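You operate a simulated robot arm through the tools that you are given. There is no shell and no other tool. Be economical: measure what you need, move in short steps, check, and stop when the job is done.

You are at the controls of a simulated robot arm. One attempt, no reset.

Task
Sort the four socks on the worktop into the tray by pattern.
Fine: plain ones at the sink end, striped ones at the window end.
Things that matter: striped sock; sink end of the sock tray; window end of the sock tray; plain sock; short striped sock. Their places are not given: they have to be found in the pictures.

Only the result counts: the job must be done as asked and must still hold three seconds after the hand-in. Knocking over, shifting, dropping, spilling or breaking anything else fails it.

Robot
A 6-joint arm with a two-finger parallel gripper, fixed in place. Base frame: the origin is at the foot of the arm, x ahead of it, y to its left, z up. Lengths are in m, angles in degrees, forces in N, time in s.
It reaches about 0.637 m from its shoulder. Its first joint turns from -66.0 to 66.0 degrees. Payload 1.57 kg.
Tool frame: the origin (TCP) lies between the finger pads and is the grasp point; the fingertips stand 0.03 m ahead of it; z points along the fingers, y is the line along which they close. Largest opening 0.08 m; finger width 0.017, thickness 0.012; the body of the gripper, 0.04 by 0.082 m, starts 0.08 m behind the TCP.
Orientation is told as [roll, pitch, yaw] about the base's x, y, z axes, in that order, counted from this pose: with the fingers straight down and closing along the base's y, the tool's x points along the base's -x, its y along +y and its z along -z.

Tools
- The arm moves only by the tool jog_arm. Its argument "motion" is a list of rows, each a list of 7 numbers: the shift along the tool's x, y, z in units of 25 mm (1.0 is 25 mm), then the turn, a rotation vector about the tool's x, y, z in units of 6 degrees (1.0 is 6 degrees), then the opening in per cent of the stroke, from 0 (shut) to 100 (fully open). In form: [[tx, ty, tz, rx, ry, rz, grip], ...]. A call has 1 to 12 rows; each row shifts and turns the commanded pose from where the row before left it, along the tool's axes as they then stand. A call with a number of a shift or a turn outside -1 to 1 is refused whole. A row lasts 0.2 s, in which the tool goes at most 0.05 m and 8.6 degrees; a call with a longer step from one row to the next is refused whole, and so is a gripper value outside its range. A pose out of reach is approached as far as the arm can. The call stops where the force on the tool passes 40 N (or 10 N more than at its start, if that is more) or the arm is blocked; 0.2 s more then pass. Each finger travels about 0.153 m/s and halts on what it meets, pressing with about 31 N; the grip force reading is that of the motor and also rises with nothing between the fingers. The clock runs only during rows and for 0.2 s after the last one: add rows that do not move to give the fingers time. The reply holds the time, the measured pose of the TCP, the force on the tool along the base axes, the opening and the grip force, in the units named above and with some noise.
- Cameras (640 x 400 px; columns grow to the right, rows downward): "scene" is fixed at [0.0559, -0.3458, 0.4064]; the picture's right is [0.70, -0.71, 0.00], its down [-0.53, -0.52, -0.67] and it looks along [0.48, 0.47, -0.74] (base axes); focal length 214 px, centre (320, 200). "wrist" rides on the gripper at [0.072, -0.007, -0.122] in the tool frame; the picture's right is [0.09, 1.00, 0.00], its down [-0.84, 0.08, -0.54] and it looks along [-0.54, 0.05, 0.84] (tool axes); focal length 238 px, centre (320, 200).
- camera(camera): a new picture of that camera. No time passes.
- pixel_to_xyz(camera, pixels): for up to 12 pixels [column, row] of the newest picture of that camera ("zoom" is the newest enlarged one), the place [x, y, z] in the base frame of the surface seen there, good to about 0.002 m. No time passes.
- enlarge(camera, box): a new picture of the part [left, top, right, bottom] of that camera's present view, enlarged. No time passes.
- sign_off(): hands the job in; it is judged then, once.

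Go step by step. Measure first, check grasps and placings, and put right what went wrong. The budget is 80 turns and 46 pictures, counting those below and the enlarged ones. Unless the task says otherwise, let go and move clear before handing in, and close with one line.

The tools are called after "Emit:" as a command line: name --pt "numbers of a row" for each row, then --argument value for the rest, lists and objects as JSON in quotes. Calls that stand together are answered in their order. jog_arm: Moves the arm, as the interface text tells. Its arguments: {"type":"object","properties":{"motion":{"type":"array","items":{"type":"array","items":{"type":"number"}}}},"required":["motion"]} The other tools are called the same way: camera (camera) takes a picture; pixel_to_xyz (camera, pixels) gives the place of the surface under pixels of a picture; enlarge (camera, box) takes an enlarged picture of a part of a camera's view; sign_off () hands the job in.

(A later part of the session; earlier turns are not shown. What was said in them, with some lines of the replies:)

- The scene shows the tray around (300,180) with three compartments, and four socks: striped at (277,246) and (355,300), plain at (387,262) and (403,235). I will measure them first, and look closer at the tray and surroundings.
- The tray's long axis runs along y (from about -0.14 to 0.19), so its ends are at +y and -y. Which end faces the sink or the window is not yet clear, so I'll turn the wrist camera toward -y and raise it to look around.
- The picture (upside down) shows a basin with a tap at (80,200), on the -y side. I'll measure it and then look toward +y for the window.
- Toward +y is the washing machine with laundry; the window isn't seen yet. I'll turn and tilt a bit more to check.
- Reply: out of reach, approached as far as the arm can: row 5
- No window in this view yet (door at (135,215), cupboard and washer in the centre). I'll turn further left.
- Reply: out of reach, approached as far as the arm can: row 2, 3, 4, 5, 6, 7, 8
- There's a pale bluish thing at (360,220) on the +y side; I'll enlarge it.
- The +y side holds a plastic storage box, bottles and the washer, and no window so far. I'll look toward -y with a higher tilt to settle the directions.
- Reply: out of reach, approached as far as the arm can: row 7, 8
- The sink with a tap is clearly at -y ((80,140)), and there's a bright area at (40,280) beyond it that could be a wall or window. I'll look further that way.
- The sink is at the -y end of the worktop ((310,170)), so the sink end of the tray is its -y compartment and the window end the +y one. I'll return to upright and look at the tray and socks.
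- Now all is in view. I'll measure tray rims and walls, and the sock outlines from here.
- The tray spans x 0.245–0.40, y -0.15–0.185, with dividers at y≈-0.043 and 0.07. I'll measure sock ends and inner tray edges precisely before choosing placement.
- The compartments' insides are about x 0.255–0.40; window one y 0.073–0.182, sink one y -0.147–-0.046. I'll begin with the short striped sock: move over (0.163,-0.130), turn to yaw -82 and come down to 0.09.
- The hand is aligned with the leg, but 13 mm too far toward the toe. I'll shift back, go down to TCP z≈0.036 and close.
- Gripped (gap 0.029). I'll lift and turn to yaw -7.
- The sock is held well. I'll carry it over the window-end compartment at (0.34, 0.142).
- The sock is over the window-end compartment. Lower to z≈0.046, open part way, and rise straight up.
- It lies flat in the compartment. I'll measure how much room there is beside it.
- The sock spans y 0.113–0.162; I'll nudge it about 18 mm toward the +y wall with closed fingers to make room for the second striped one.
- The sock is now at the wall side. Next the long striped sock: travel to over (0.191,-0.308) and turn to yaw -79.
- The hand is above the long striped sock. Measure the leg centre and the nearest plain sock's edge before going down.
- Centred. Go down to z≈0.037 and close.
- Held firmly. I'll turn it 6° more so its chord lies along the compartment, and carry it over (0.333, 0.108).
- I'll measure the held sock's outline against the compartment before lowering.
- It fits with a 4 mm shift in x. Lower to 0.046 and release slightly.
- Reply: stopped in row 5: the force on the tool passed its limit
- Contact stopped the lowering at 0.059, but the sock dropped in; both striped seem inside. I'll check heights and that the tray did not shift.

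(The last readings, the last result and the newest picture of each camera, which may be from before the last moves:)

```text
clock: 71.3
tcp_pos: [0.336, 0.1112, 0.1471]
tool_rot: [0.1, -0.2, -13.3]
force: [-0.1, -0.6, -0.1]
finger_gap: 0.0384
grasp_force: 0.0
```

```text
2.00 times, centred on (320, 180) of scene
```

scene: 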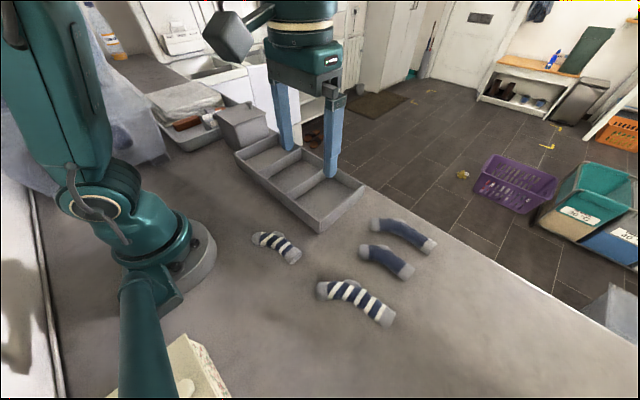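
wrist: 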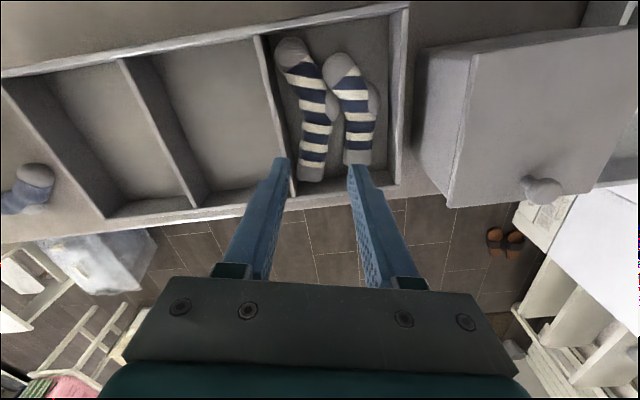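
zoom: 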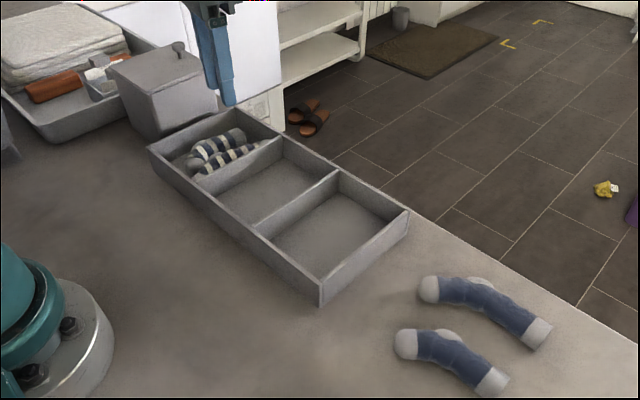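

Both striped socks lie flat (tops at z≈0.029) and the tray has not moved. Next: the near plain sock; travel over (0.288,-0.308) and turn to about yaw -80.

Emit:
jog_arm --pt "-0.1135 -0.986 0 0 0 0 70" --pt "-0.1135 -0.986 0 0 0 0 70" --pt "-0.1135 -0.986 0 0 0 0 70" --pt "-0.1135 -0.986 0 0 0 0 70" --pt "-0.1135 -0.986 0 0 0 0 70" --pt "-0.1135 -0.986 0 0 0 0 70" --pt "-0.1135 -0.986 0 0 0 0 70" --pt "-0.1135 -0.986 0 0 0 0 70" --pt "-0.1135 -0.986 0 0 0 0 70" --pt "-0.1135 -0.986 0 0 0 0 70" --pt "-0.1135 -0.986 0 0 0 0 70" --pt "-0.1135 -0.986 0 0 0 0 70"

Emit:
jog_arm --pt "-0.1135 -0.986 0 0 0 0 70" --pt "-0.1135 -0.986 0 0 0 0 70" --pt "-0.1135 -0.986 0 0 0 0 70" --pt "-0.1135 -0.986 0 0 0 0 70" --pt "-0.1135 -0.986 0 0 0 0 70" --pt "0 0 0 0 0 1 70" --pt "0 0 0 0 0 1 70" --pt "0 0 0 0 0 1 70" --pt "0 0 0 0 0 1 70" --pt "0 0 0 0 0 1 70" --pt "0 0 0 0 0 1 70"

Emit:
jog_arm --pt "0 0 0 0 0 1 70" --pt "0 0 0 0 0 1 70" --pt "0 0 0 0 0 1 70" --pt "0 0 0 0 0 1 70" --pt "0 0 0 0 0 1 70" --pt "0 0 0.6 0 0 0 70" --pt "0 0 0.6 0 0 0 70"

Emit:
camera --camera "wrist"

```text
clock: 73.9
tcp_pos: [0.3034, -0.1848, 0.1482]
tool_rot: [0.0, -0.1, -13.2]
force: [-0.3, 0.4, -0.3]
finger_gap: 0.0559
grasp_force: 0.0
```

```text
clock: 76.3
tcp_pos: [0.2733, -0.2835, 0.1406]
tool_rot: [0.1, -0.2, -49.3]
force: [0.8, -0.1, 0.1]
finger_gap: 0.0559
grasp_force: 0.1
out of reach, approached as far as the arm can: row 4, 5
```

```text
clock: 77.9
tcp_pos: [0.2748, -0.2825, 0.1108]
tool_rot: [0.1, 0.0, -79.2]
force: [-0.3, -0.7, -0.5]
finger_gap: 0.056
grasp_force: 0.0
```

```text
19 pictures are left
```

wrist: 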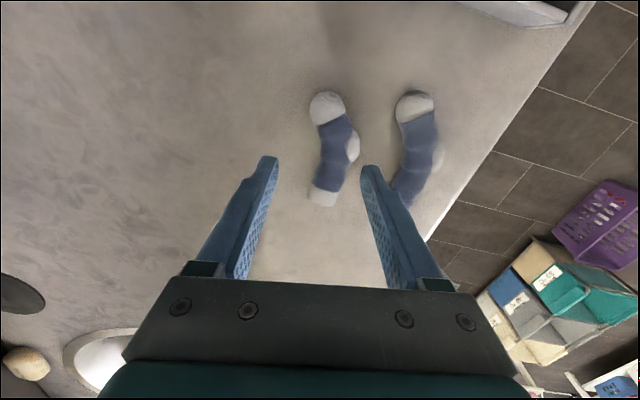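

The arm reached its limit at radius ~0.40 at this height; lower down or with a tilt it should reach further. I'll measure both plain socks here first.

Emit:
pixel_to_xyz --camera "wrist" --pixels '[[324, 196], [330, 175], [334, 150], [328, 105], [350, 160], [316, 180], [354, 148], [414, 104], [420, 140], [413, 180], [396, 175], [437, 155]]'

Emit:
jog_arm --pt "0 0 0.8 0 0 0 70" --pt "0 0 0.8 0 0 0 70" --pt "-0.5 0.2 0 0 0 0 70" --pt "-0.5 0.2 0 0 0 0 70"

```text
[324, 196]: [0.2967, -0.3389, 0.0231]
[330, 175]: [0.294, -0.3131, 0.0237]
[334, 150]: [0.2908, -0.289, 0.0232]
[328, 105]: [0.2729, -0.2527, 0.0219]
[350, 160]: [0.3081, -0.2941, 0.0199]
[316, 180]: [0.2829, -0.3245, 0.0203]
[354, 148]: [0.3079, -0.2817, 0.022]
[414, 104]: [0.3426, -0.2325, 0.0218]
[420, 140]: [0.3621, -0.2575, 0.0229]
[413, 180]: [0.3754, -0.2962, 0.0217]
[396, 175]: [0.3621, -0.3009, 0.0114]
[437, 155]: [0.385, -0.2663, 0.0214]
```

```text
clock: 78.9
tcp_pos: [0.285, -0.3046, 0.0694]
tool_rot: [0.1, 0.1, -79.3]
force: [-0.5, -0.4, 0.7]
finger_gap: 0.056
grasp_force: 0.1
out of reach, approached as far as the arm can: row 4
```

Reach extends as it lowers. Leg centre is at about (0.293,-0.308), so I'll lower, shift by 8 mm and then go down to the grasp height.

Emit:
jog_arm --pt "0 0 0.4 0 0 0 70" --pt "-0.18 0.29 0 0 0 0 70" --pt "0 0 0 0 0 0 70"

Emit:
camera --camera "wrist"

```text
clock: 79.7
tcp_pos: [0.2865, -0.3024, 0.0571]
tool_rot: [0.1, 0.0, -79.1]
force: [-0.1, -0.3, 0.1]
finger_gap: 0.0559
grasp_force: 0.1
out of reach, approached as far as the arm can: row 2
```

```text
18 pictures are left
```

wrist: 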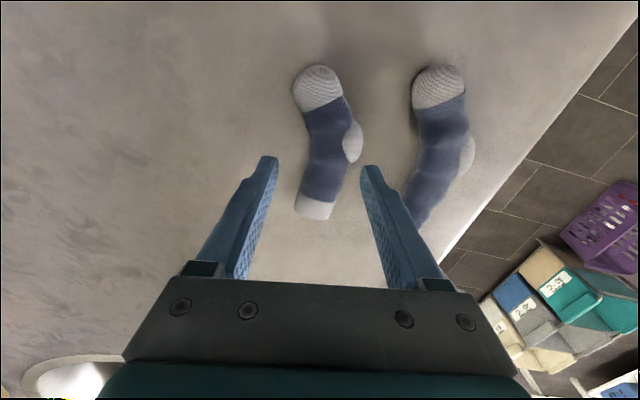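

The limit is about 0.417 m with fingers vertical. A 6° tilt of the fingers along the sock gains reach; then shift and lower.

Emit:
jog_arm --pt "0 0 0 0 -1 0 70" --pt "-0.1 0.28 0 0 0 0 70" --pt "0 0 0.4 0 0 0 70" --pt "0 0 0.4 0 0 0 70" --pt "0 0 0 0 0 0 70"

Emit:
camera --camera "wrist"

```text
clock: 80.9
tcp_pos: [0.2954, -0.3055, 0.0384]
tool_rot: [0.1, -6.0, -79.2]
force: [0.0, 0.3, 0.4]
finger_gap: 0.0564
grasp_force: 0.0
```

```text
17 pictures are left
```

wrist: 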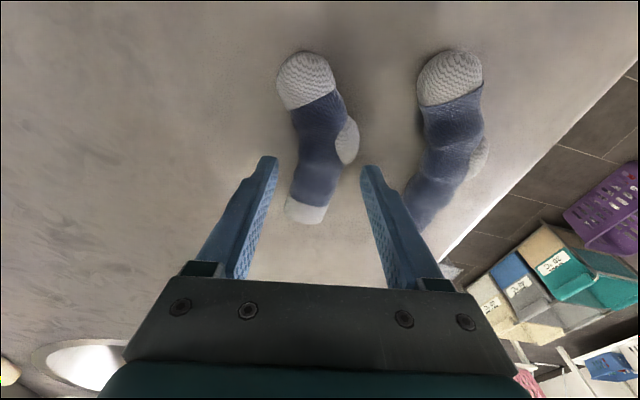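

The fingers straddle the leg. Close, lift and turn to yaw -7.

Emit:
jog_arm --pt "0 0 0 0 0 0 40" --pt "0 0 0 0 0 0 10" --pt "0 0 0 0 0 0 10" --pt "0 0 -0.8 0 0 0 10" --pt "0.5 -0.3 -0.8 0 0 0 10" --pt "0.8 -0.5 -0.8 0 0 0 10" --pt "0.8 -0.5 -0.8 0 0 0 10" --pt "0.5 0 -0.6 0 0 0 10" --pt "0 0 0 0 1 0 10"

Emit:
jog_arm --pt "0 0 0 0 0 -1 10" --pt "0 0 0 0 0 -1 10" --pt "0 0 0 0 0 -1 10" --pt "0 0 0 0 0 -1 10" --pt "0 0 0 0 0 -1 10" --pt "0 0 0 0 0 -1 10" --pt "0 0 0 0 0 -1 10" --pt "0 0 0 0 0 -1 10" --pt "0 0 0 0 0 -1 10" --pt "0 0 0 0 0 -1 10" --pt "0 0 0 0 0 -1 10" --pt "0 0 0 0 0 -1 10"

Emit:
camera --camera "wrist"

```text
clock: 82.9
tcp_pos: [0.2517, -0.2373, 0.1284]
tool_rot: [0.0, 0.1, -79.1]
force: [0.7, -0.3, 0.2]
finger_gap: 0.0285
grasp_force: 30.9
```

```text
clock: 85.5
tcp_pos: [0.2518, -0.2376, 0.1264]
tool_rot: [0.0, -0.1, -7.1]
force: [0.6, 0.6, 0.1]
finger_gap: 0.0287
grasp_force: 31.3
```

```text
16 pictures are left
```

wrist: 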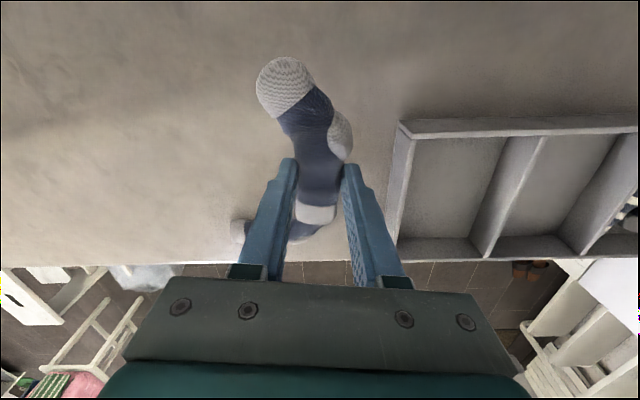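

The plain sock is held. Carry to (0.340,-0.086), over the sink-end compartment.

Emit:
jog_arm --pt "-0.393 0.921 0 0 0 0 10" --pt "-0.393 0.921 0 0 0 0 10" --pt "-0.393 0.921 0 0 0 0 10" --pt "-0.393 0.921 0 0 0 0 10" --pt "-0.393 0.921 0 0 0 0 10" --pt "-0.393 0.921 0 0 0 0 10" --pt "-0.393 0.921 0 0 0 0 10"

Emit:
camera --camera "wrist"

Emit:
pixel_to_xyz --camera "wrist" --pixels '[[285, 60], [260, 90], [350, 145], [315, 220]]'

```text
clock: 87.1
tcp_pos: [0.3381, -0.0875, 0.1256]
tool_rot: [0.0, -0.1, -7.2]
force: [-0.1, -0.4, -1.0]
finger_gap: 0.0283
grasp_force: 31.0
```

```text
15 pictures are left
```

wrist: 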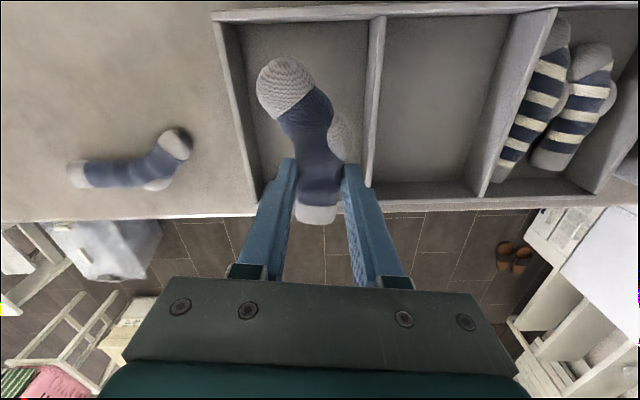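

```text
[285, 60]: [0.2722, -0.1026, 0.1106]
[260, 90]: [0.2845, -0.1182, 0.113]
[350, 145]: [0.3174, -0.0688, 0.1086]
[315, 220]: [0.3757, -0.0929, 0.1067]
```

Well placed over the compartment (y -0.118…-0.069). Lower, release, rise.

Emit:
jog_arm --pt "0 0 1 0 0 0 10" --pt "0 0 1 0 0 0 10" --pt "0 0 0.7 0 0 0 10" --pt "0 0 0.42 0 0 0 10" --pt "0 0 0 0 0 0 10" --pt "0 0 0 0 0 0 52" --pt "0 0 0 0 0 0 52"

Emit:
jog_arm --pt "0 0 -0.6 0 0 0 52" --pt "0 0 -1 0 0 0 52" --pt "0 0 -1 0 0 0 52" --pt "0 0 -1 0 0 0 52"

Emit:
camera --camera "wrist"

```text
clock: 88.7
tcp_pos: [0.3377, -0.0868, 0.0475]
tool_rot: [0.0, -0.2, -7.1]
force: [0.2, 0.8, 0.7]
finger_gap: 0.0418
grasp_force: 0.2
```

```text
clock: 89.7
tcp_pos: [0.3389, -0.086, 0.1377]
tool_rot: [0.0, 0.0, -7.2]
force: [0.5, -0.5, -0.4]
finger_gap: 0.0415
grasp_force: 0.0
```

```text
14 pictures are left
```

wrist: 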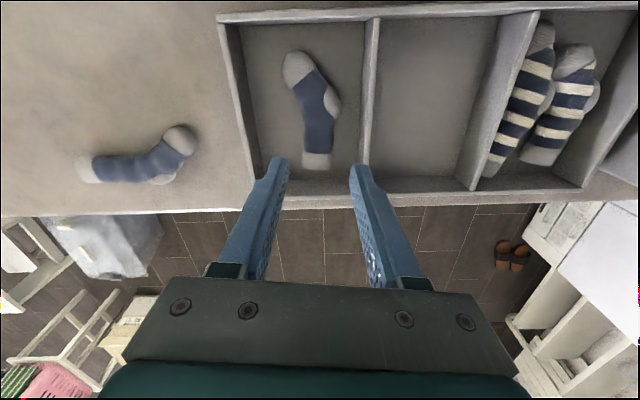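

Flat inside. Same nudge as before: closed fingers at (0.325,-0.127), pushing to y≈-0.100.

Emit:
jog_arm --pt "0.35 -0.85 0 0 0 0 0" --pt "0 -0.85 0 0 0 0 0" --pt "0 0 0.9 0 0 0 0" --pt "0 0 0.95 0 0 0 0" --pt "0 0 0.95 0 0 0 0" --pt "0 0 0.9 0 0 0 0" --pt "0 0 0 0 0 0 0"

Emit:
jog_arm --pt "0.03 0.28 0 0 0 0 0" --pt "0.03 0.28 0 0 0 0 0" --pt "0.04 0.28 0 0 0 0 0" --pt "0.03 0.25 0 0 0 0 0" --pt "0 -0.3 0 0 0 0 0" --pt "0 0 -0.9 0 0 0 0" --pt "0 0 -1 0 0 0 0" --pt "0 0 -1 0 0 0 0" --pt "0 0 -1 0 0 0 0"

Emit:
camera --camera "wrist"

```text
clock: 91.3
tcp_pos: [0.3244, -0.129, 0.0472]
tool_rot: [0.1, -0.1, -7.3]
force: [-0.6, 0.6, 0.3]
finger_gap: 0.0001
grasp_force: 21.3
```

```text
clock: 93.3
tcp_pos: [0.3232, -0.1087, 0.1442]
tool_rot: [0.0, -0.1, -7.2]
force: [-0.1, 0.3, -0.4]
finger_gap: 0.0003
grasp_force: 21.3
```

```text
13 pictures are left
```

wrist: 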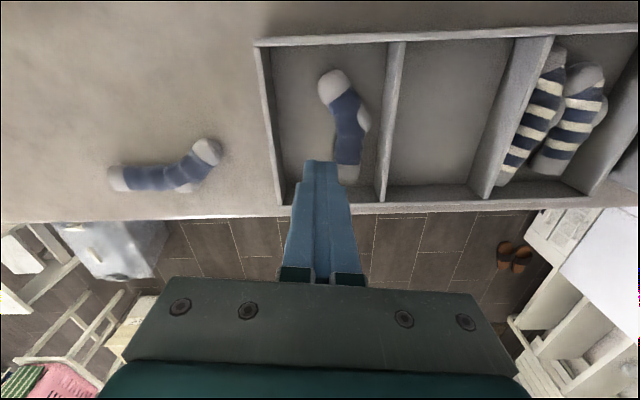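

Good. Now measure the last plain sock.

Emit:
pixel_to_xyz --camera "wrist" --pixels '[[112, 178], [125, 179], [145, 178], [165, 176], [185, 168], [210, 152], [221, 148], [185, 188], [150, 167], [150, 190]]'

Emit:
enlarge --camera "wrist" --box '[90, 120, 250, 220]'

```text
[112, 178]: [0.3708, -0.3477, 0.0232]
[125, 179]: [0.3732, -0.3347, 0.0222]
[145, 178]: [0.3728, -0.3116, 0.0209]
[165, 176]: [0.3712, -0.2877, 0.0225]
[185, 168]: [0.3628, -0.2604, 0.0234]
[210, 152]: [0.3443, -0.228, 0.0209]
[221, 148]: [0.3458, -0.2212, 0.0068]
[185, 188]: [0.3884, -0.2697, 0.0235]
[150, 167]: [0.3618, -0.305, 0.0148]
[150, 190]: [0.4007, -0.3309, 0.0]
```

```text
4.00 times, centred on (170, 170) of wrist
```

zoom: 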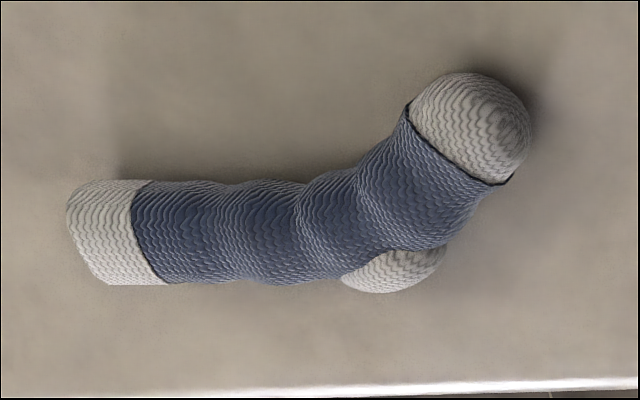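

The last sock's leg runs almost along y at x≈0.373, y -0.35…-0.288. It's beyond the vertical reach (radius 0.48), so I'll go to (0.30,-0.22), turn to yaw -87 and tilt the fingers ~24° along the sock.

Emit:
jog_arm --pt "0.37 -0.9 0 0 0 0 80" --pt "0 -0.9 0 0 0 0 80" --pt "0 -0.9 0 0 0 0 80" --pt "0 -0.9 0 0 0 0 80" --pt "0 -0.92 0 0 0 0 80" --pt "0 0 0 0 0 1 80" --pt "0 0 0 0 0 1 80" --pt "0 0 0 0 0 1 80" --pt "0 0 0 0 0 1 80" --pt "0 0 0 0 0 1 80" --pt "0 0 0 0 0 1 80" --pt "0 0 0 0 0 1 80"

Emit:
jog_arm --pt "0 0 0 0 0 1 80" --pt "0 0 0 0 0 1 80" --pt "0 0 0 0 0 1 80" --pt "0 0 0 0 0 1 80" --pt "0 0 0 0 0 1 80" --pt "0 0 0 0 0 1 80" --pt "0 0 0 0 0 0.4 80" --pt "0 0 0 0 -1 0 80" --pt "0 0 0 0 -1 0 80" --pt "0 0 0 0 -1 0 80" --pt "0 0 0 0 -1 0 80"

```text
clock: 95.9
tcp_pos: [0.3019, -0.2179, 0.1437]
tool_rot: [0.1, -0.1, -49.3]
force: [1.1, 0.8, -0.5]
finger_gap: 0.064
grasp_force: 0.1
```

```text
clock: 98.3
tcp_pos: [0.3006, -0.2188, 0.143]
tool_rot: [0.2, -24.1, -87.6]
force: [0.6, 0.4, -0.7]
finger_gap: 0.0642
grasp_force: 0.0
```

Tilted as planned. Approach to above the leg at (0.373,-0.287,0.08).

Emit:
jog_arm --pt "-0.395 0.69 0.853 0 0 0 80" --pt "-0.395 0.69 0.853 0 0 0 80" --pt "-0.395 0.69 0.853 0 0 0 80" --pt "-0.395 0.69 0.853 0 0 0 80"

Emit:
camera --camera "wrist"

```text
clock: 99.3
tcp_pos: [0.3725, -0.2889, 0.079]
tool_rot: [-0.1, -23.9, -87.6]
force: [0.4, -0.7, 0.5]
finger_gap: 0.064
grasp_force: 0.1
```

```text
11 pictures are left
```

wrist: 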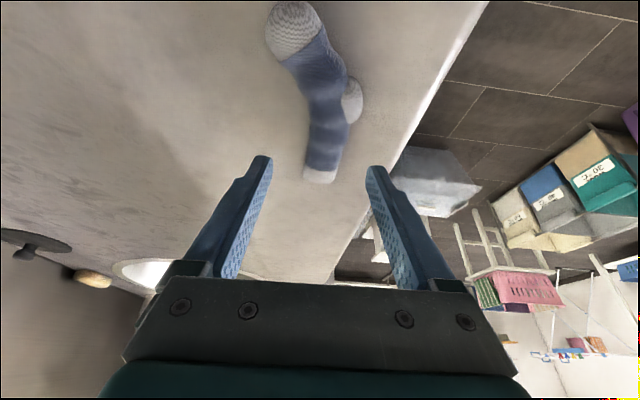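

Reached without limit. Quick check of the leg axis, then down.

Emit:
pixel_to_xyz --camera "wrist" --pixels '[[320, 178], [325, 150], [327, 120], [310, 140], [343, 140], [355, 90], [290, 10]]'

```text
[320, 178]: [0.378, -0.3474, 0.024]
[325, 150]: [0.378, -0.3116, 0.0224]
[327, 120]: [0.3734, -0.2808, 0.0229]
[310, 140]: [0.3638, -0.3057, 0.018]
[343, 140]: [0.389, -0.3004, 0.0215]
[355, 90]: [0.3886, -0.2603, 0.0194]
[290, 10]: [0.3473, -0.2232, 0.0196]
```

Leg axis at x≈0.3765; shift 4 mm, go straight down to 0.037 and close.

Emit:
jog_arm --pt "0.23 0.16 0.51 0 0 0 80" --pt "0.23 0 0.51 0 0 0 80" --pt "0.22 0 0.5 0 0 0 80" --pt "0 0 0 0 0 0 80" --pt "0 0 0 0 0 0 40" --pt "0 0 0 0 0 0 10" --pt "0 0 0 0 0 0 10"

Emit:
camera --camera "wrist"

```text
clock: 100.9
tcp_pos: [0.3756, -0.2864, 0.0386]
tool_rot: [0.1, -24.0, -87.5]
force: [-1.1, -0.1, 0.2]
finger_gap: 0.0285
grasp_force: 31.3
```

```text
10 pictures are left
```

wrist: 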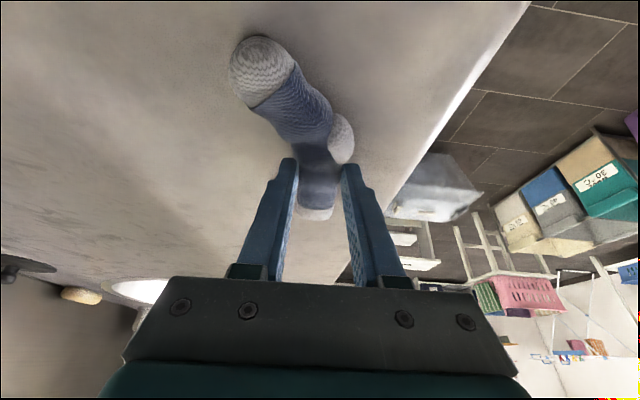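

Gripped (0.0285). Lift, draw back, then turn about the vertical to yaw ≈ -13 keeping the tilt so the sock stays level.

Emit:
jog_arm --pt "-0.4 0 -0.9 0 0 0 10" --pt "0.36 -0.54 -0.81 0 0 0 10" --pt "0.36 -0.54 -0.81 0 0 0 10" --pt "0.36 -0.54 -0.81 0 0 0 10" --pt "0.36 -0.54 -0.81 0 0 0 10" --pt "0.36 -0.54 -0.81 0 0 0 10"

Emit:
jog_arm --pt "0 0 0 -0.42 0 -0.945 10" --pt "0 0 0 -0.42 0 -0.945 10" --pt "0 0 0 -0.42 0 -0.945 10" --pt "0 0 0 -0.42 0 -0.945 10" --pt "0 0 0 -0.42 0 -0.945 10" --pt "0 0 0 -0.42 0 -0.945 10" --pt "0 0 0 -0.42 0 -0.945 10" --pt "0 0 0 -0.42 0 -0.945 10" --pt "0 0 0 -0.42 0 -0.945 10" --pt "0 0 0 -0.42 0 -0.945 10" --pt "0 0 0 -0.42 0 -0.945 10" --pt "0 0 0 -0.42 0 -0.945 10"

Emit:
camera --camera "wrist"

```text
clock: 102.3
tcp_pos: [0.3061, -0.2063, 0.138]
tool_rot: [0.2, -24.0, -87.7]
force: [-0.6, -0.5, -0.8]
finger_gap: 0.0286
grasp_force: 31.1
```

```text
clock: 104.9
tcp_pos: [0.3055, -0.2077, 0.1382]
tool_rot: [0.0, -24.1, -13.2]
force: [-0.2, 0.4, 0.0]
finger_gap: 0.0286
grasp_force: 30.7
```

```text
9 pictures are left
```

wrist: 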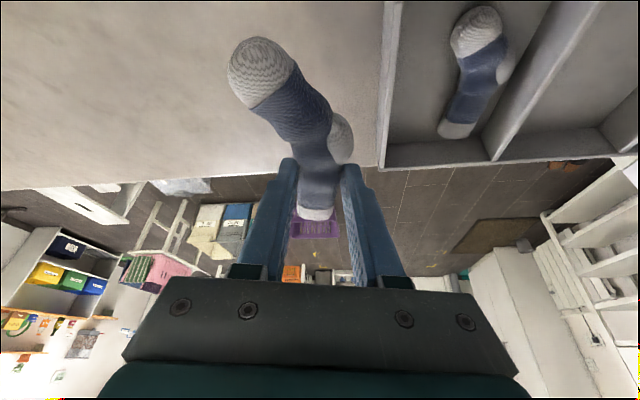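

The sock is level and correctly turned. Measure its outline and the first plain sock's near edge.

Emit:
pixel_to_xyz --camera "wrist" --pixels '[[255, 40], [232, 80], [262, 118], [290, 150], [350, 145], [315, 215], [300, 205], [335, 205], [453, 45], [442, 125], [465, 85], [388, 100]]'

```text
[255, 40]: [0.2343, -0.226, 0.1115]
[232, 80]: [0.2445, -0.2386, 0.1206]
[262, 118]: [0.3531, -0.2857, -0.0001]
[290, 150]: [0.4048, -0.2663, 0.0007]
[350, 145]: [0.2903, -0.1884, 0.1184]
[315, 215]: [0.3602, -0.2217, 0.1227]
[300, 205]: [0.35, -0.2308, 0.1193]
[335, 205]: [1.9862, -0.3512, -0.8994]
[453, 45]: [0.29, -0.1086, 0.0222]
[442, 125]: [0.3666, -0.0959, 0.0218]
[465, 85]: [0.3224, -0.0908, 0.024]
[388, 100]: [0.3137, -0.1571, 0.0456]
```

Target TCP (0.335,-0.113). Move over, lower to 0.062 (fingertips just above the first sock's top) and check.

Emit:
jog_arm --pt "-0.065 0.99 0.03 0 0 0 10" --pt "-0.065 0.99 0.03 0 0 0 10" --pt "-0.065 0.99 0.03 0 0 0 10" --pt "-0.065 0.99 0.03 0 0 0 10" --pt "0.41 0 0.92 0 0 0 10" --pt "0.41 0 0.92 0 0 0 10" --pt "0 0 0 0 0 0 10"

Emit:
camera --camera "wrist"

```text
clock: 106.5
tcp_pos: [0.3345, -0.1115, 0.0871]
tool_rot: [-0.1, -24.1, -13.1]
force: [-0.7, 0.8, 0.3]
finger_gap: 0.0288
grasp_force: 30.6
```

```text
8 pictures are left
```

wrist: 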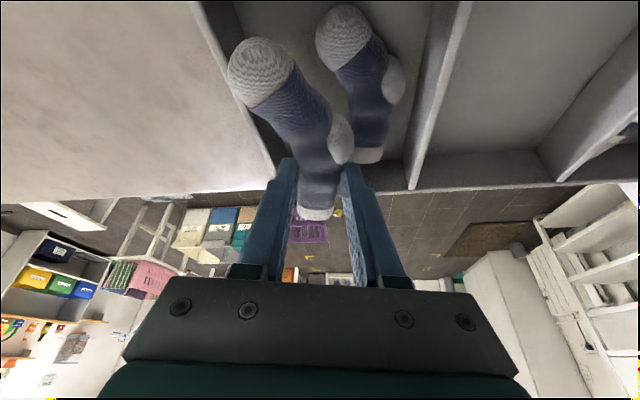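

Check the ends again against the walls at this height.

Emit:
pixel_to_xyz --camera "wrist" --pixels '[[260, 40], [232, 78], [245, 100], [315, 217], [302, 212], [350, 145], [230, 60], [262, 125], [275, 175]]'

Emit:
enlarge --camera "scene" --box '[230, 110, 390, 240]'

```text
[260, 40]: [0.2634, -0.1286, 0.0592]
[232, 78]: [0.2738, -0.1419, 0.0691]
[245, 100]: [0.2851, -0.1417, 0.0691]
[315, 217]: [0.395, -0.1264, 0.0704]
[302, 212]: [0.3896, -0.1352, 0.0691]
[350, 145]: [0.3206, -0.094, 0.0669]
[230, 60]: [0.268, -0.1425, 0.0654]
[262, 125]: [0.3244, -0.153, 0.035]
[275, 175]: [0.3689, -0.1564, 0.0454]
```

```text
3.08 times, centred on (310, 175) of scene
```

zoom: 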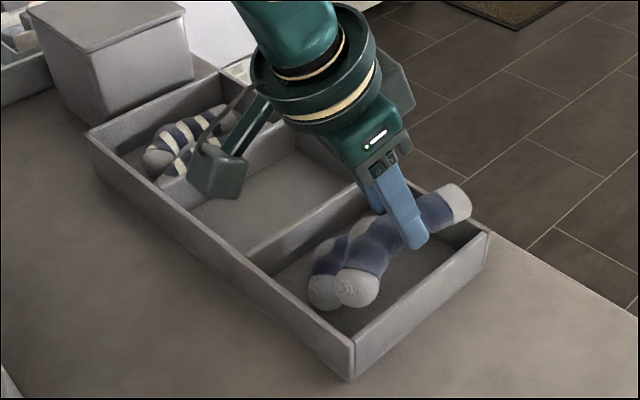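

It fits. Lower to ~0.062, release, and back out upward.

Emit:
jog_arm --pt "0.28 0 0.46 0 0 0 10" --pt "0.2 0 0.46 0 0 0 10" --pt "0 0 0 0 0 0 10" --pt "0 0 0 0 0 0 46" --pt "0 0 0 0 0 0 46"

Emit:
jog_arm --pt "0 0 -0.6 0 0 0 46" --pt "0 0 -1 0 0 0 46" --pt "0 0 -1 0 0 0 46" --pt "0 0 -1 0 0 0 46"

Emit:
camera --camera "wrist"

```text
clock: 107.7
tcp_pos: [0.3332, -0.1112, 0.0619]
tool_rot: [0.1, -24.0, -13.1]
force: [-0.1, 0.6, -0.6]
finger_gap: 0.0368
grasp_force: 0.0
```

```text
clock: 108.7
tcp_pos: [0.2986, -0.1047, 0.1437]
tool_rot: [0.1, -24.1, -13.2]
force: [-0.5, 0.2, -0.8]
finger_gap: 0.0369
grasp_force: 0.1
```

```text
6 pictures are left
```

wrist: 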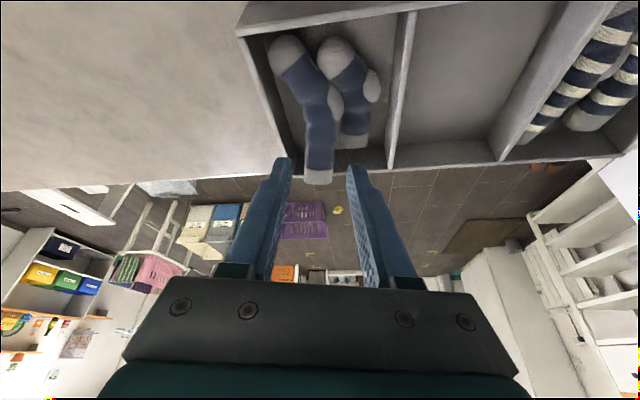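

Both plain socks are in the sink-end compartment, but the cuff at (318,178) may sit on the far rim. I'll measure.

Emit:
pixel_to_xyz --camera "wrist" --pixels '[[290, 50], [310, 90], [320, 130], [319, 175], [335, 50], [355, 95], [352, 142], [250, 30], [365, 162], [405, 20], [300, 178]]'

Emit:
enlarge --camera "scene" --box '[230, 110, 390, 240]'

```text
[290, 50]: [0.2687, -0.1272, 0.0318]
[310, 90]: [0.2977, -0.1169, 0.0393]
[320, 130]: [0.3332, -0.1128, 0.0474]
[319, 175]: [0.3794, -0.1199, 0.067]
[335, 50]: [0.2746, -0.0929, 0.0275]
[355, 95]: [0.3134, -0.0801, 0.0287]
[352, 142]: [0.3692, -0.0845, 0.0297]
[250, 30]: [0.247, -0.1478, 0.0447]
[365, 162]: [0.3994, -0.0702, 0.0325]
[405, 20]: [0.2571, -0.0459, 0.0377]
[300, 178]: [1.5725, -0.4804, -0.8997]
```

```text
3.08 times, centred on (310, 175) of scene
```

zoom: 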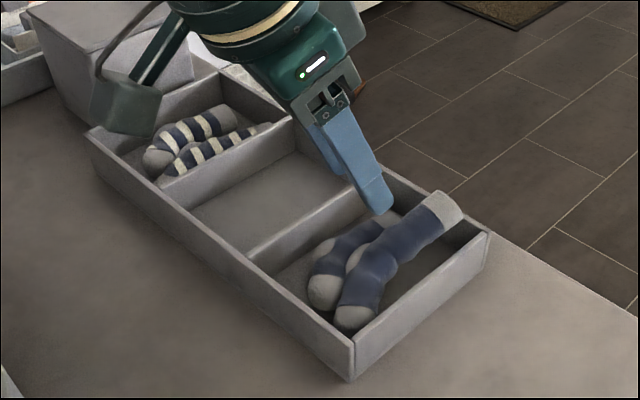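

The new sock's cuff is propped on the far rim (z 0.067 at x≈0.38). I'll set the fingers upright and closed, and press the cuff down into the compartment from above.

Emit:
jog_arm --pt "0 0 0 0 1 0 0" --pt "0 0 0 0 1 0 0" --pt "0 0 0 0 1 0 0" --pt "0 0 0 0 1 0 0" --pt "-0.8 0.03 0 0 0 0 0" --pt "-0.8 0.03 0 0 0 0 0" --pt "-0.8 0.02 0 0 0 0 0" --pt "-0.8 0.02 0.5 0 0 0 0" --pt "0 0 0.8 0 0 0 0" --pt "0 0 0 0 0 0 0"

```text
clock: 110.9
tcp_pos: [0.3757, -0.117, 0.1125]
tool_rot: [0.0, 0.0, -13.1]
force: [1.3, -0.8, 0.0]
finger_gap: 0.0
grasp_force: 21.0
```

In place over the cuff at (0.376,-0.117). Press down in small steps with a slight pull toward -x.

Emit:
jog_arm --pt "0 -0.1 0.4 0 0 0 0" --pt "0 0 0.3 0 0 0 0" --pt "0.05 0 0.25 0 0 0 0" --pt "0.05 0 0.25 0 0 0 0" --pt "0.05 0 0.25 0 0 0 0" --pt "0 0 0.25 0 0 0 0" --pt "0 0 0.2 0 0 0 0"

Emit:
jog_arm --pt "0 0 -0.6 0 0 0 0" --pt "0 0 -0.9 0 0 0 0" --pt "0.8 0 -0.5 0 0 0 0" --pt "0.8 0 0 0 0 0 0"

Emit:
camera --camera "wrist"

```text
clock: 112.5
tcp_pos: [0.3723, -0.121, 0.0651]
tool_rot: [0.0, 0.0, -13.1]
force: [0.3, 0.4, 0.1]
finger_gap: 0.0001
grasp_force: 21.0
```

```text
clock: 113.5
tcp_pos: [0.3338, -0.1121, 0.1148]
tool_rot: [0.1, -0.1, -13.0]
force: [0.5, 0.0, 0.6]
finger_gap: 0.0
grasp_force: 21.2
```

```text
4 pictures are left
```

wrist: 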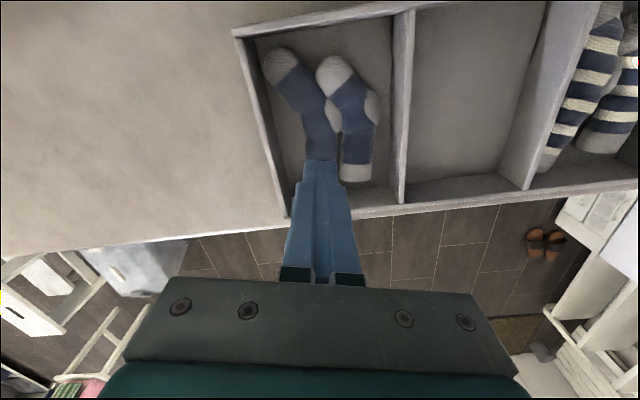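

The force ended at zero, so the cuff seems to have dropped in. I'll retreat and verify heights.

Emit:
jog_arm --pt "0.6 0 -1 0 0 0 0" --pt "0.8 0.5 -1 0 0 0 0" --pt "0.8 0.5 -0.8 0 0 0 0" --pt "0.8 0.5 0 0 0 0 0" --pt "0.8 0.5 0 0 0 0 0" --pt "0 0 0 0 0 0 50"

Emit:
camera --camera "scene"

Emit:
enlarge --camera "scene" --box '[230, 110, 390, 240]'

Emit:
camera --camera "wrist"

```text
clock: 114.9
tcp_pos: [0.253, -0.041, 0.1835]
tool_rot: [0.0, -0.1, -13.2]
force: [0.0, -0.2, 1.0]
finger_gap: 0.0397
grasp_force: 0.1
```

```text
3 pictures are left
```

scene: 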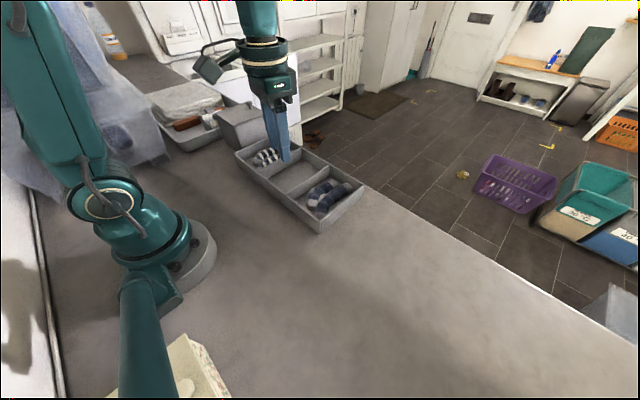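

```text
3.08 times, centred on (310, 175) of scene
```

zoom: 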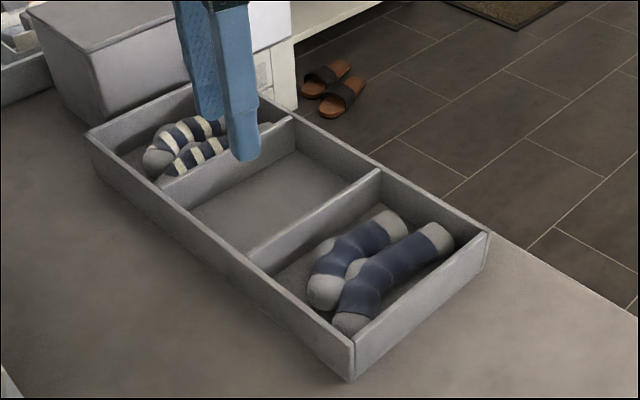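

```text
1 pictures are left
```

wrist: 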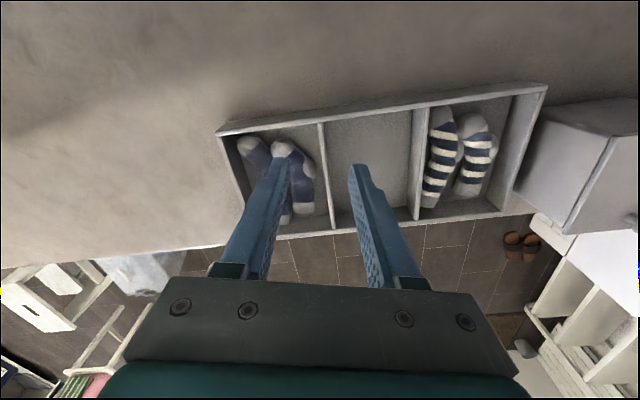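

Both plain socks now lie inside below the rim. A last height and tray position check.

Emit:
pixel_to_xyz --camera "zoom" --pixels '[[360, 310], [395, 270], [435, 238], [325, 285], [390, 222], [487, 235], [88, 135]]'

Emit:
pixel_to_xyz --camera "wrist" --pixels '[[250, 150], [440, 150], [475, 150], [222, 130], [544, 88], [430, 190]]'

```text
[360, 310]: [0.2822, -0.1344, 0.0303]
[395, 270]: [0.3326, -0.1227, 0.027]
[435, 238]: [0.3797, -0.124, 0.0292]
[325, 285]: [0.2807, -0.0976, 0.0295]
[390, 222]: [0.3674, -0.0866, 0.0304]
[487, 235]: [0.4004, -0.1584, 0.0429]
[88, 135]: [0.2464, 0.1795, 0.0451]
```

```text
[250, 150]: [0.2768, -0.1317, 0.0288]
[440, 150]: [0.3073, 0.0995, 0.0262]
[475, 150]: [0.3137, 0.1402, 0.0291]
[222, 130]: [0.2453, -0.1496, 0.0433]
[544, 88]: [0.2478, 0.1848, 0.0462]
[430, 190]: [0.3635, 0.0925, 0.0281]
```

All four socks lie flat on the tray floor (tops at z≈0.03), the tray has not moved, and the hand is clear. I'm handing in.

Emit:
sign_off

```text
The job is handed in.
```

The job is handed in: both plain socks lie flat in the sink-end (-y) compartment and both striped socks in the opposite one; I saw the sink but never the window, so I took the window end to be the end away from the sink.
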